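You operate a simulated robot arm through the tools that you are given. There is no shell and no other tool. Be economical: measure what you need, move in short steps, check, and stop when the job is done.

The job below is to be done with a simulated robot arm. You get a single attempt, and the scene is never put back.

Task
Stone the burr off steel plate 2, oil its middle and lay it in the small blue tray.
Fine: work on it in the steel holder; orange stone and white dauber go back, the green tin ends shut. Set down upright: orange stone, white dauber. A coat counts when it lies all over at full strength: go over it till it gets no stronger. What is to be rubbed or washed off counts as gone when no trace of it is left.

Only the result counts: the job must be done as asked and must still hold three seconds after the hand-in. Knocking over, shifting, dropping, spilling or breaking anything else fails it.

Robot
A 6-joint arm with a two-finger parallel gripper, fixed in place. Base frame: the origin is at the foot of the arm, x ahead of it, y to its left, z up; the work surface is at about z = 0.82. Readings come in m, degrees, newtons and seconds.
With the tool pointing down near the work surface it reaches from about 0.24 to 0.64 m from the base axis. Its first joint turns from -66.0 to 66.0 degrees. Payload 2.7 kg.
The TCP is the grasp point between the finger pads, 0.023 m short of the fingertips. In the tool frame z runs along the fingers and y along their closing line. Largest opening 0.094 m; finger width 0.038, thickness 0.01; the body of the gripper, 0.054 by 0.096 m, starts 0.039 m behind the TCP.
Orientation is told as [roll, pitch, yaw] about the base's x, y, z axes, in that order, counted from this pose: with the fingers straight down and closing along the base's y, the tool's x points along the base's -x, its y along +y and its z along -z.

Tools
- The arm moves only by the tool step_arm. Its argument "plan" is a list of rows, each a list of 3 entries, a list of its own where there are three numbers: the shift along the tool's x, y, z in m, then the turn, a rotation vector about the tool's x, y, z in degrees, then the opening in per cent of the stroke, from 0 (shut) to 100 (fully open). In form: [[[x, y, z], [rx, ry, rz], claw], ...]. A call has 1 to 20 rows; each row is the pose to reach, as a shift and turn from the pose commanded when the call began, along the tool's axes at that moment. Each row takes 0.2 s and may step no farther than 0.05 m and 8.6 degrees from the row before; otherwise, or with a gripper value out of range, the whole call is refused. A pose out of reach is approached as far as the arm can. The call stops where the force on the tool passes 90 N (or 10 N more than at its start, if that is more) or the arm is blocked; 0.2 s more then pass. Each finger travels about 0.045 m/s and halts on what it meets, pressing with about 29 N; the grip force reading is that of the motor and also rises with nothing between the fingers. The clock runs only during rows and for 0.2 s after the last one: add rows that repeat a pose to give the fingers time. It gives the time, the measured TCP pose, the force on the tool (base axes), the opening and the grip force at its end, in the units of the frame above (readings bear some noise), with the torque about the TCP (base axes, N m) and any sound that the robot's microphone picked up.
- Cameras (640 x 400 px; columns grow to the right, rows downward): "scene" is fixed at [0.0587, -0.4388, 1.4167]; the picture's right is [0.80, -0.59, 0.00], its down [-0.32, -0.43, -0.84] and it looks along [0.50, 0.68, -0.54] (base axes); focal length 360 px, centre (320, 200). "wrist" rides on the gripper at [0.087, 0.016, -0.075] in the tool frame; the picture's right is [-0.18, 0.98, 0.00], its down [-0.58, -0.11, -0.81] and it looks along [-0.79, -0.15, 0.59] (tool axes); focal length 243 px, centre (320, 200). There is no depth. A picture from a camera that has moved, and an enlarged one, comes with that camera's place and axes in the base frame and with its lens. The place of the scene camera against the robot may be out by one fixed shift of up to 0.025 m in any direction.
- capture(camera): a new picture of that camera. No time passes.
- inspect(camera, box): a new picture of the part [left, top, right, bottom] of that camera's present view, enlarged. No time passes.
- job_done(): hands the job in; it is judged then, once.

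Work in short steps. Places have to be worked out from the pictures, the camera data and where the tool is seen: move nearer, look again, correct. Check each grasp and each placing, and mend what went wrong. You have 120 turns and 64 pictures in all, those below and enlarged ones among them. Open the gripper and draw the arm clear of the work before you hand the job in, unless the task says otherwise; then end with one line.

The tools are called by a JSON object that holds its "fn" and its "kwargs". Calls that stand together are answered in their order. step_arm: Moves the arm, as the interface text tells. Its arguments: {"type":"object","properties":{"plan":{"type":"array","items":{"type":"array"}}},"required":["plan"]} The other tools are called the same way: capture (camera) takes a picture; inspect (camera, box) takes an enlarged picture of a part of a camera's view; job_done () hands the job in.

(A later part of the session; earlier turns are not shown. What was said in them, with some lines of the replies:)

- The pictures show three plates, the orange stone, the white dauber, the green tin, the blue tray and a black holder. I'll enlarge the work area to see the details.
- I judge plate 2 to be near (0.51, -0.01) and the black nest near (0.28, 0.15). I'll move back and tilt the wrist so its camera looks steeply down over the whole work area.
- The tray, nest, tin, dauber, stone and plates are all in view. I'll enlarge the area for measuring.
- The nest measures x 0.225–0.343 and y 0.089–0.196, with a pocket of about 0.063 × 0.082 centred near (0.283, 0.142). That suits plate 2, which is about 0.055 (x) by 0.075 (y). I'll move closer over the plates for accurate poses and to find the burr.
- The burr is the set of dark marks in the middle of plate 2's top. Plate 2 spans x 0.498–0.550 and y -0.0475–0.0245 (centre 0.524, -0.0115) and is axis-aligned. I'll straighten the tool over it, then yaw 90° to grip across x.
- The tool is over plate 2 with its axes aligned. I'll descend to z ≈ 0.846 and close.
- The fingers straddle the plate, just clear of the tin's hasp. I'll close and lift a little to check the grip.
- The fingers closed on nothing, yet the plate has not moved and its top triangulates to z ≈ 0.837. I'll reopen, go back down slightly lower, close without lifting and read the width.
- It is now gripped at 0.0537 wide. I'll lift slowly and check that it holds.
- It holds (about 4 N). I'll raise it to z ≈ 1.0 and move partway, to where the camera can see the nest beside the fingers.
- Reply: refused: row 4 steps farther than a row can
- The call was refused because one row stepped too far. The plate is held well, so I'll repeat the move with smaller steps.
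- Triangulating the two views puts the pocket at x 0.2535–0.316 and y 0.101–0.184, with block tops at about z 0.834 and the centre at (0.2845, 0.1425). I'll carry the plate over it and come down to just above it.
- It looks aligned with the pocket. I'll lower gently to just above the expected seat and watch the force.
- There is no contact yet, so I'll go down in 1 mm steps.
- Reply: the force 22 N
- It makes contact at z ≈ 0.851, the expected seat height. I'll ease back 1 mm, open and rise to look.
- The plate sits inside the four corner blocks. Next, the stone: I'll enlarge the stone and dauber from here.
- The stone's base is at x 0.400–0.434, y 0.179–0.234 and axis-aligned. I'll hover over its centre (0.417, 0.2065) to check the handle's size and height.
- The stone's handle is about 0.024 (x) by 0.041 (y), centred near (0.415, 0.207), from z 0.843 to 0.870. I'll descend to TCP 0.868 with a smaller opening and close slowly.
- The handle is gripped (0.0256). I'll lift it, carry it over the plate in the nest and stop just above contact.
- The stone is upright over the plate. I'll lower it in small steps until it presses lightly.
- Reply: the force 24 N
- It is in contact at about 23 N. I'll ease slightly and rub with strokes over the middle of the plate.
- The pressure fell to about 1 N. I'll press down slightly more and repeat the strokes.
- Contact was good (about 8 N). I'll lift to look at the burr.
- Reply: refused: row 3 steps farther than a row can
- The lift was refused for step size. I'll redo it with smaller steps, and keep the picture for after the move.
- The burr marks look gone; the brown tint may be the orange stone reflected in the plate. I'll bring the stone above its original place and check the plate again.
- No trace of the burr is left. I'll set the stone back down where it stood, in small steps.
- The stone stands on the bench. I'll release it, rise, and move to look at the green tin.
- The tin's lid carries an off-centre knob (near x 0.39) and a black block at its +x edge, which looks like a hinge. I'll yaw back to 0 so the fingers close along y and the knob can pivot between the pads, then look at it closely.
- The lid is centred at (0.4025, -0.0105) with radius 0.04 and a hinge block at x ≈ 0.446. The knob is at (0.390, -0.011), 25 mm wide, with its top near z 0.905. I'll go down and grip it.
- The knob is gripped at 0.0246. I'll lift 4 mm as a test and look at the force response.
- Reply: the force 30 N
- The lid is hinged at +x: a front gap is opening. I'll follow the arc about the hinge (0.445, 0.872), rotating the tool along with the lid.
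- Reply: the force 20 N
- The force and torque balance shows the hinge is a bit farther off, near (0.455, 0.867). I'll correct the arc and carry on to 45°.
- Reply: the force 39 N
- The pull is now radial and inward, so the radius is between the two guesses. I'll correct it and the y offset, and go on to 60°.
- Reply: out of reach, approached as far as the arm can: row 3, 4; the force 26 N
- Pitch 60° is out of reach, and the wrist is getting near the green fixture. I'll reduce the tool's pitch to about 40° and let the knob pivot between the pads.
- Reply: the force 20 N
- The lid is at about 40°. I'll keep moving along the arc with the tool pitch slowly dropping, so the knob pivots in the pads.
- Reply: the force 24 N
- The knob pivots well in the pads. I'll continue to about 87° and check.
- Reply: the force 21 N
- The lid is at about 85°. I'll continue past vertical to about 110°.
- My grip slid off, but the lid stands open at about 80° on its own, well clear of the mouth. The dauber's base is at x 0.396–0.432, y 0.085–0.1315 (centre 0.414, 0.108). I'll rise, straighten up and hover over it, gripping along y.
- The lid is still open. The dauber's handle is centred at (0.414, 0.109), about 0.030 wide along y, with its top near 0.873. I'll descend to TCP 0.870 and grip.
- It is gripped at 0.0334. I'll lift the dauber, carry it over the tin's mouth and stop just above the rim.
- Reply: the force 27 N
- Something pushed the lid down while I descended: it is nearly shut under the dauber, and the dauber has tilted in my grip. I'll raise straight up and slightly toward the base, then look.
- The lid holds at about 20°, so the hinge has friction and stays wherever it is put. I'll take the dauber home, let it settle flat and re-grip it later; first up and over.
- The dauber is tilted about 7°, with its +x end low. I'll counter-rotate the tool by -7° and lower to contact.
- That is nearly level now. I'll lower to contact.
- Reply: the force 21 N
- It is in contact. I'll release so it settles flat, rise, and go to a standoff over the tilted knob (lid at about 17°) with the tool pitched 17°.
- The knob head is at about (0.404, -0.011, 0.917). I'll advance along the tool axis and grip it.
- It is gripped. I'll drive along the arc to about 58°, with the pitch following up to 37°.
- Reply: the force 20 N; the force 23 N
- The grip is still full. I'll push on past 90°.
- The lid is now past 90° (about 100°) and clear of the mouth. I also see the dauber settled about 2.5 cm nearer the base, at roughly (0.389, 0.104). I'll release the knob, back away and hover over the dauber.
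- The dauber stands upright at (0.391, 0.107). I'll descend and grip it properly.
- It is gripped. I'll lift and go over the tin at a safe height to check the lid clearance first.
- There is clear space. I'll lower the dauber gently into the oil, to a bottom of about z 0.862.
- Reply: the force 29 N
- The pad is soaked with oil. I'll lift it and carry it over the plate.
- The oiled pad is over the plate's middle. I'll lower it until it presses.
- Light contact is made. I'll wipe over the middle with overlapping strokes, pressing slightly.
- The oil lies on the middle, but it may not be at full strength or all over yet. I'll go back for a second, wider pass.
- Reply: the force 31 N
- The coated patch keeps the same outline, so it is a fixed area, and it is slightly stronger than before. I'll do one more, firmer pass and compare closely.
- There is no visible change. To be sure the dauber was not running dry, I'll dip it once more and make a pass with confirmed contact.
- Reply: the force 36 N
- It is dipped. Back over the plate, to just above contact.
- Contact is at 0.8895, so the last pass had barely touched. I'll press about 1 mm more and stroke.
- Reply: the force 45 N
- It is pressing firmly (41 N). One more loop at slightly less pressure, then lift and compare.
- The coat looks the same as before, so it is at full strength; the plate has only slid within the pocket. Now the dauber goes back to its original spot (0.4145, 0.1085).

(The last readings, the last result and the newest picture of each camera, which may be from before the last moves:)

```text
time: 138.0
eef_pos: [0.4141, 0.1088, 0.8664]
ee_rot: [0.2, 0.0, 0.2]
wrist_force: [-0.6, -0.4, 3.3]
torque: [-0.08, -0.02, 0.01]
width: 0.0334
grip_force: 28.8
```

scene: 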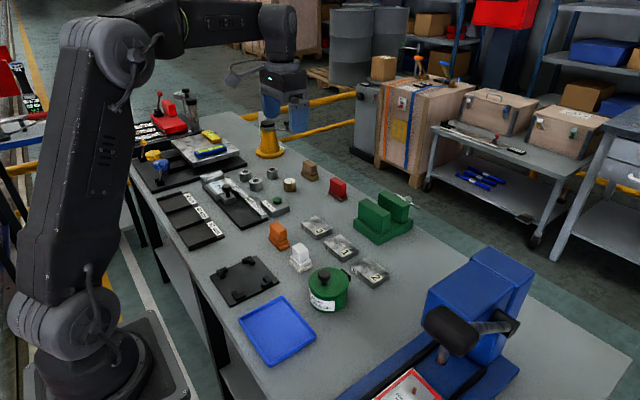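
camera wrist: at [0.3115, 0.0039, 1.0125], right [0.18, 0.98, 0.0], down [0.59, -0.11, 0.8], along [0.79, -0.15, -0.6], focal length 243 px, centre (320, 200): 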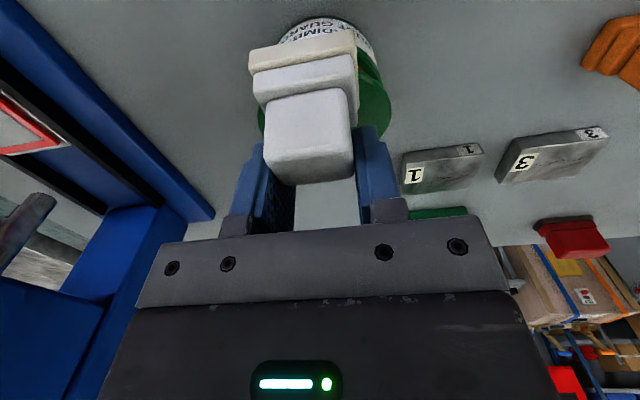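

The dauber stands at its home. I'll release, rise, close the fingers and go behind the open lid to push it shut.

{"fn": "step_arm", "kwargs": {"plan": [[[0, 0, 0], [0, 0, 0], 45], [[0, 0, 0], [0, 0, 0], 70], [[0, 0, 0], [0, 0, 0], 70], [[0, 0, 0], [0, 0, 0], 70], [[0, 0, -0.04], [0, 0, 0], 70], [[0, 0, -0.08], [0, 0, 0], 70], [[0, 0, -0.12], [0, 0, 0], 70], [[0, 0, -0.155], [0, 0, 0], 0], [[-0.0326, -0.0298, -0.155], [0, 0, 0], 0], [[-0.0652, -0.0595, -0.155], [0, 0, 0], 0], [[-0.0978, -0.0893, -0.155], [0, 0, 0], 0], [[-0.1305, -0.119, -0.155], [0, 0, 0], 0], [[-0.1305, -0.119, -0.155], [0, 0, 0], 0]]}}

{"fn": "inspect", "kwargs": {"camera": "scene", "box": [260, 190, 420, 310]}}

```text
time: 140.8
eef_pos: [0.5446, -0.0097, 1.0202]
ee_rot: [0.2, 0.1, 0.2]
wrist_force: [0.1, -0.4, 0.3]
torque: [0.02, -0.01, 0.0]
width: 0.0
grip_force: 29.4
```

```text
3.33 times, centred on (340, 250) of scene
camera zoom: at [0.0587, -0.4389, 1.4167], right [0.8, -0.59, 0.0], down [-0.32, -0.43, -0.84], along [0.5, 0.68, -0.54], focal length 1198 px, centre (253, 33)
```

zoom: 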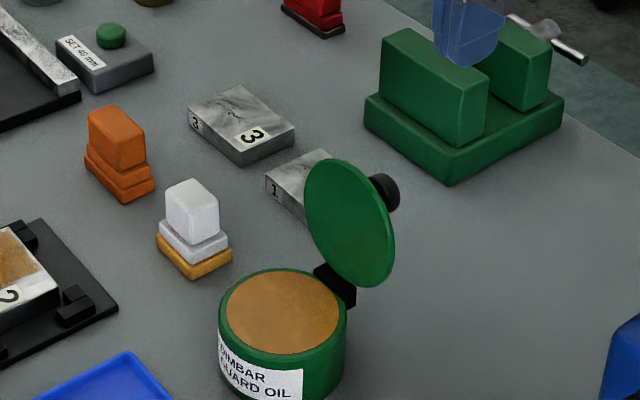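

All is in order and the dauber is upright. I'll lower behind the knob and push toward the base in small rows.

{"fn": "step_arm", "kwargs": {"plan": [[[0, -0.001, 0.04], [0, 0, 0], 0], [[0, -0.001, 0.08], [0, 0, 0], 0], [[0.01, -0.001, 0.08], [0, 0, 0], 0], [[0.02, -0.001, 0.08], [0, 0, 0], 0], [[0.03, -0.001, 0.08], [0, 0, 0], 0], [[0.04, -0.001, 0.08], [0, 0, 0], 0], [[0.05, -0.001, 0.08], [0, 0, 0], 0], [[0.06, -0.001, 0.08], [0, 0, 0], 0], [[0.07, -0.001, 0.08], [0, 0, 0], 0], [[0.08, -0.001, 0.08], [0, 0, 0], 0], [[0.08, -0.001, 0.08], [0, 0, 0], 0]]}}

{"fn": "inspect", "kwargs": {"camera": "scene", "box": [260, 190, 420, 310]}}

```text
time: 143.2
eef_pos: [0.4636, -0.01, 0.9422]
ee_rot: [0.0, 0.0, 0.1]
wrist_force: [0.7, -0.2, -0.1]
torque: [-0.02, 0.0, 0.0]
width: 0.0
grip_force: 28.7
```

```text
3.33 times, centred on (340, 250) of scene
camera zoom: at [0.0587, -0.4388, 1.4167], right [0.8, -0.59, 0.0], down [-0.32, -0.43, -0.84], along [0.5, 0.68, -0.54], focal length 1198 px, centre (253, 33)
```

zoom: 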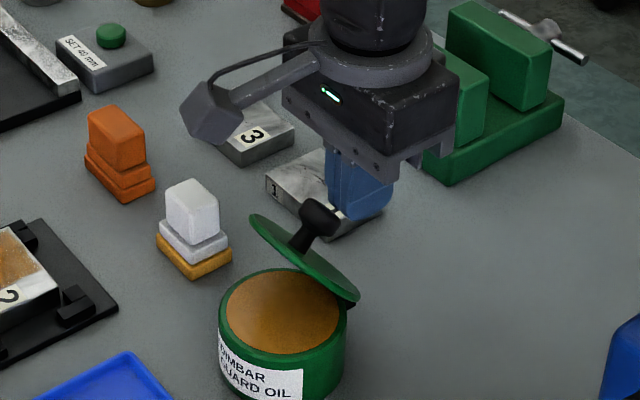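

The lid is at about 45°. I'll go up over the knob and press it down along its arc until it shuts.

{"fn": "step_arm", "kwargs": {"plan": [[[0, 0, -0.045], [0, 0, 0], 0], [[0.035, 0, -0.045], [0, 0, 0], 0], [[0.037, 0, -0.024], [0, 0, 0], 0], [[0.04, 0, -0.019], [0, 0, 0], 0], [[0.05, 0, -0.013], [0, 0, 0], 0], [[0.058, 0, -0.007], [0, 0, 0], 0], [[0.065, 0, -0.001], [0, 0, 0], 0], [[0.07, 0, 0.005], [0, 0, 0], 0], [[0.074, 0, 0.01], [0, 0, 0], 0], [[0.074, 0, 0.01], [0, 0, 0], 0]]}}

```text
time: 145.4
eef_pos: [0.3895, -0.0119, 0.9323]
ee_rot: [0.1, -0.1, 0.1]
wrist_force: [0.8, -0.8, -0.3]
torque: [0.02, 0.01, -0.03]
width: 0.0002
grip_force: 28.5
```

{"fn": "step_arm", "kwargs": {"plan": [[[0, 0, 0.002], [0, 0, 0], 0], [[0, 0, 0.003], [0, 0, 0], 0], [[0, 0, 0.004], [0, 0, 0], 0], [[0, 0, 0.004], [0, 0, 0], 0]]}}

{"fn": "inspect", "kwargs": {"camera": "scene", "box": [280, 220, 380, 310]}}

```text
time: 146.4
eef_pos: [0.39, -0.0121, 0.9274]
ee_rot: [0.1, 0.1, 0.1]
wrist_force: [0.1, 0.2, 0.1]
torque: [-0.03, -0.03, -0.01]
width: 0.0
grip_force: 28.7
```

```text
4.44 times, centred on (330, 265) of scene
camera zoom: at [0.0587, -0.4388, 1.4167], right [0.8, -0.59, 0.0], down [-0.32, -0.43, -0.84], along [0.5, 0.68, -0.54], focal length 1598 px, centre (276, -89)
```

zoom: 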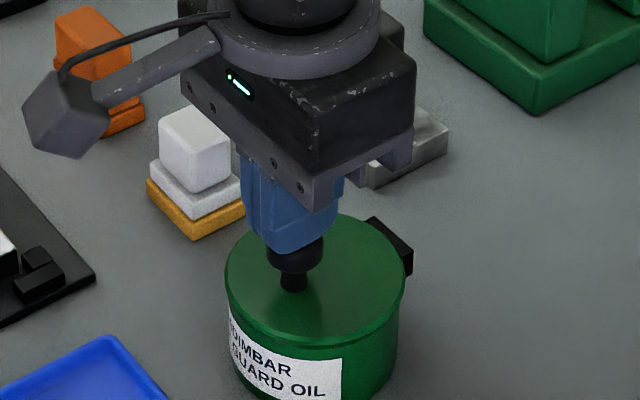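

The lid looks shut. I'll press a little more until a firm force confirms it.

{"fn": "step_arm", "kwargs": {"plan": [[[0, 0, 0.001], [0, 0, 0], 0], [[0, 0, 0.0025], [0, 0, 0], 0], [[0, 0, 0.0025], [0, 0, 0], 0]]}}

```text
time: 147.2
eef_pos: [0.3909, -0.0113, 0.9257]
ee_rot: [0.1, -0.1, 0.2]
wrist_force: [0.0, 1.9, 5.1]
torque: [0.05, 0.0, 0.03]
width: 0.0
grip_force: 28.5
```

{"fn": "step_arm", "kwargs": {"plan": [[[0, 0, 0.001], [0, 0, 0], 0], [[0, 0, 0.001], [0, 0, 0], 0]]}}

```text
time: 147.8
eef_pos: [0.3911, -0.0104, 0.9244]
ee_rot: [0.1, -0.1, 0.2]
wrist_force: [-6.7, 5.7, 22.0]
torque: [0.17, 0.09, 0.06]
width: 0.0003
grip_force: 28.5
```

The tin is solidly shut. I'll rise, yaw 90° for the plate grip, and stop a bit short of the nest to see the plate's exact place.

{"fn": "step_arm", "kwargs": {"plan": [[[0, 0, -0.048], [0, 0, 0], 0], [[0, 0, -0.096], [0, 0, 0], 0], [[0.0095, 0.01, -0.096], [0, 0, -8.2], 100], [[0.019, 0.02, -0.096], [0, 0, -16.4], 100], [[0.0284, 0.03, -0.096], [0, 0, -24.6], 100], [[0.0378, 0.04, -0.096], [0, 0, -32.8], 100], [[0.0473, 0.05, -0.096], [0, 0, -41], 100], [[0.0567, 0.06, -0.096], [0, 0, -49.2], 100], [[0.0662, 0.07, -0.096], [0, 0, -57.4], 100], [[0.0756, 0.08, -0.096], [0, 0, -65.6], 100], [[0.0851, 0.09, -0.096], [0, 0, -73.8], 100], [[0.0945, 0.1, -0.096], [0, 0, -82], 100], [[0.104, 0.1105, -0.096], [0, 0, -90], 100], [[0.104, 0.1105, -0.096], [0, 0, -90], 100]]}}

{"fn": "inspect", "kwargs": {"camera": "wrist", "box": [240, 20, 400, 140]}}

```text
time: 150.8
eef_pos: [0.2859, 0.0975, 1.0201]
ee_rot: [0.0, -0.1, 90.2]
wrist_force: [-0.2, 0.5, 0.1]
torque: [0.02, 0.02, -0.04]
width: 0.094
grip_force: 0.1
```

```text
3.33 times, centred on (320, 80) of wrist
camera zoom: at [0.27, 0.0101, 1.0953], right [-0.98, 0.18, 0.0], down [0.11, 0.58, 0.81], along [0.15, 0.79, -0.59], focal length 809 px, centre (320, 600)
```

zoom: 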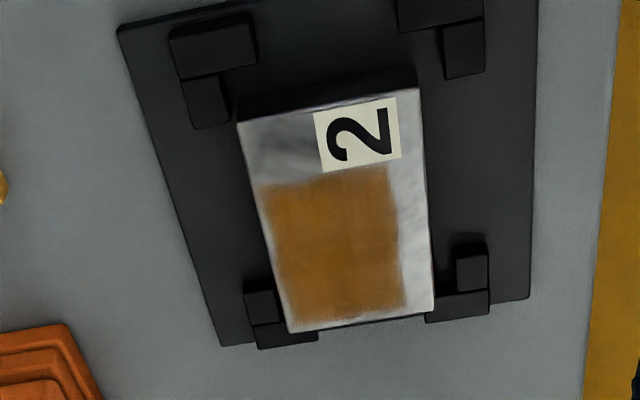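

The coat is an even, fixed rectangle on plate 2. The plate's centre is at (0.288, 0.148), against the +x/+y blocks. I'll descend to grip it across x at y ≈ 0.1445.

{"fn": "step_arm", "kwargs": {"plan": [[[-0.0455, -0.001, 0], [0, 0, 0], 100], [[-0.0455, -0.001, 0.05], [0, 0, 0], 100], [[-0.0455, -0.001, 0.1], [0, 0, 0], 100], [[-0.0455, -0.001, 0.145], [0, 0, 0], 100], [[-0.0455, -0.001, 0.16], [0, 0, 0], 100], [[-0.0455, -0.001, 0.167], [0, 0, 0], 100], [[-0.0455, -0.001, 0.167], [0, 0, 0], 100]]}}

```text
time: 152.4
eef_pos: [0.2884, 0.1423, 0.8514]
ee_rot: [-0.1, -0.1, 90.1]
wrist_force: [-0.2, -0.3, 0.1]
torque: [0.01, 0.0, -0.02]
width: 0.094
grip_force: 0.1
```

{"fn": "step_arm", "kwargs": {"plan": [[[0, 0, 0.0005], [0, 0, 0], 60], [[0, 0, 0.0005], [0, 0, 0], 0], [[0, 0, 0.0005], [0, 0, 0], 0], [[0, 0, 0.0005], [0, 0, 0], 0], [[0, 0, 0.0005], [0, 0, 0], 0], [[0, 0, 0.0005], [0, 0, 0], 0], [[0, 0, -0.003], [0, 0, 0], 0], [[0, 0, -0.008], [0, 0, 0], 0], [[0, 0, -0.015], [0, 0, 0], 0], [[0, 0, -0.025], [0, 0, 0], 0], [[0, 0, -0.025], [0, 0, 0], 0]]}}

```text
time: 154.8
eef_pos: [0.2872, 0.1435, 0.878]
ee_rot: [0.0, -0.1, 90.1]
wrist_force: [-0.4, 0.6, -4.2]
torque: [-0.01, -0.02, -0.01]
width: 0.0538
grip_force: 28.9
```

The plate is held (4 N). I'll raise it and carry it over the tray's centre (0.274, -0.017).

{"fn": "step_arm", "kwargs": {"plan": [[[0, 0, -0.04], [0, 0, 0], 0], [[0, 0, -0.06], [0, 0, 0], 0], [[0.041, 0.0034, -0.06], [0, 0, 0], 0], [[0.082, 0.0068, -0.06], [0, 0, 0], 0], [[0.123, 0.0101, -0.06], [0, 0, 0], 0], [[0.1645, 0.0135, -0.06], [0, 0, 0], 0], [[0.1645, 0.0135, -0.02], [0, 0, 0], 0], [[0.1645, 0.0135, 0.0], [0, 0, 0], 0], [[0.1645, 0.0135, 0.0], [0, 0, 0], 0]]}}

{"fn": "inspect", "kwargs": {"camera": "scene", "box": [220, 250, 340, 370]}}

```text
time: 156.8
eef_pos: [0.2719, -0.0205, 0.878]
ee_rot: [-0.1, -0.1, 90.0]
wrist_force: [0.1, -0.1, -4.0]
torque: [-0.02, -0.04, -0.03]
width: 0.0538
grip_force: 28.7
```

```text
3.33 times, centred on (280, 310) of scene
camera zoom: at [0.0588, -0.4389, 1.4167], right [0.8, -0.59, 0.0], down [-0.32, -0.43, -0.84], along [0.5, 0.68, -0.54], focal length 1198 px, centre (453, -167)
```

zoom: 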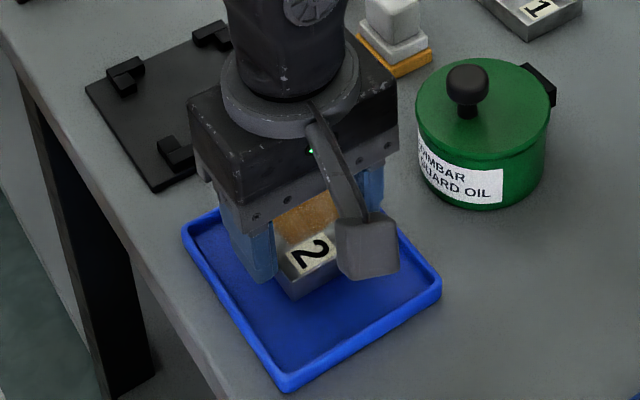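

The plate is centred over the tray and the tin is shut. I'll lower it.

{"fn": "step_arm", "kwargs": {"plan": [[[0, 0, 0.012], [0, 0, 0], 0], [[0, 0, 0.022], [0, 0, 0], 0], [[0, 0, 0.026], [0, 0, 0], 0], [[0, 0, 0.028], [0, 0, 0], 0], [[0, 0, 0.028], [0, 0, 0], 0]]}}

```text
time: 158.0
eef_pos: [0.2723, -0.0208, 0.8502]
ee_rot: [-0.1, -0.1, 90.1]
wrist_force: [-6.0, -4.4, 21.0]
torque: [-0.06, 0.17, 0.02]
width: 0.0538
grip_force: 28.4
```

It is on the tray floor. I'll ease, open partway so the fingers stay inside the rim, and rise.

{"fn": "step_arm", "kwargs": {"plan": [[[0, 0, -0.0006], [0, 0, 0], 0], [[0, 0, -0.0006], [0, 0, 0], 65], [[0, 0, -0.0006], [0, 0, 0], 68], [[0, 0, -0.0006], [0, 0, 0], 68], [[0, 0, -0.0006], [0, 0, 0], 68], [[0, 0, -0.03], [0, 0, 0], 68], [[0, 0, -0.07], [0, 0, 0], 68], [[0, 0, -0.11], [0, 0, 0], 68], [[0, 0, -0.15], [0, 0, 0], 68], [[-0.04, -0.02, -0.17], [0, 0, 0], 68], [[-0.08, -0.04, -0.17], [0, 0, 0], 68], [[-0.12, -0.06, -0.17], [0, 0, 0], 68], [[-0.16, -0.08, -0.17], [0, 0, 0], 68], [[-0.16, -0.08, -0.17], [0, 0, 0], 68]]}}

{"fn": "inspect", "kwargs": {"camera": "scene", "box": [200, 190, 420, 370]}}

```text
time: 161.0
eef_pos: [0.3543, 0.141, 1.0201]
ee_rot: [0.0, -0.1, 90.0]
wrist_force: [-0.1, -1.2, -0.7]
torque: [-0.02, 0.0, -0.03]
width: 0.0638
grip_force: 0.1
```

```text
2.22 times, centred on (310, 280) of scene
camera zoom: at [0.0588, -0.4388, 1.4167], right [0.8, -0.59, 0.0], down [-0.32, -0.43, -0.84], along [0.5, 0.68, -0.54], focal length 799 px, centre (342, 22)
```

zoom: 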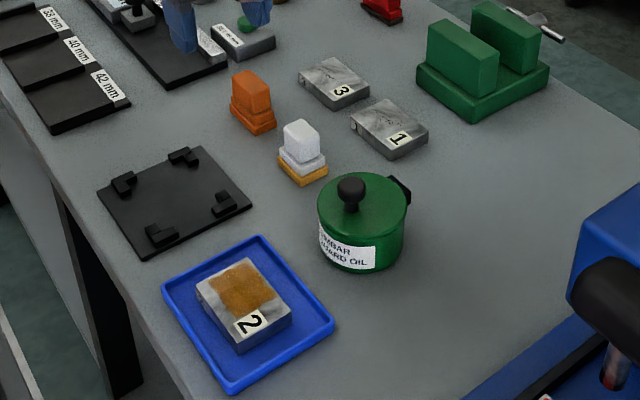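

Everything is in place. One last close look at the coat, now without the dauber's reflection.

{"fn": "inspect", "kwargs": {"camera": "scene", "box": [262, 300, 302, 344]}}

```text
9.09 times, centred on (282, 322) of scene
camera zoom: at [0.0588, -0.4388, 1.4167], right [0.8, -0.59, 0.0], down [-0.32, -0.43, -0.84], along [0.5, 0.68, -0.54], focal length 3269 px, centre (666, -909)
```

zoom: 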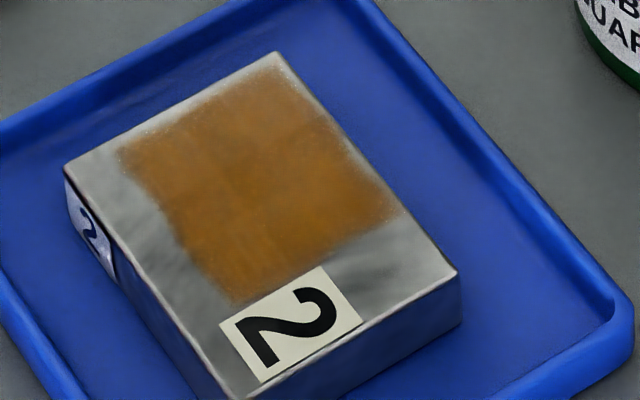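

The coat is even, the plate lies flat in the tray, the tin is shut, both tools are back upright, and the arm is clear with the gripper open. I'm handing in.

{"fn": "job_done", "kwargs": {}}

```text
The job is handed in.
```

Plate 2 has had its burr stoned off and its middle oiled, and it lies in the blue tray; the stone and dauber stand upright in their places (to within a few millimetres), and the green tin is shut.
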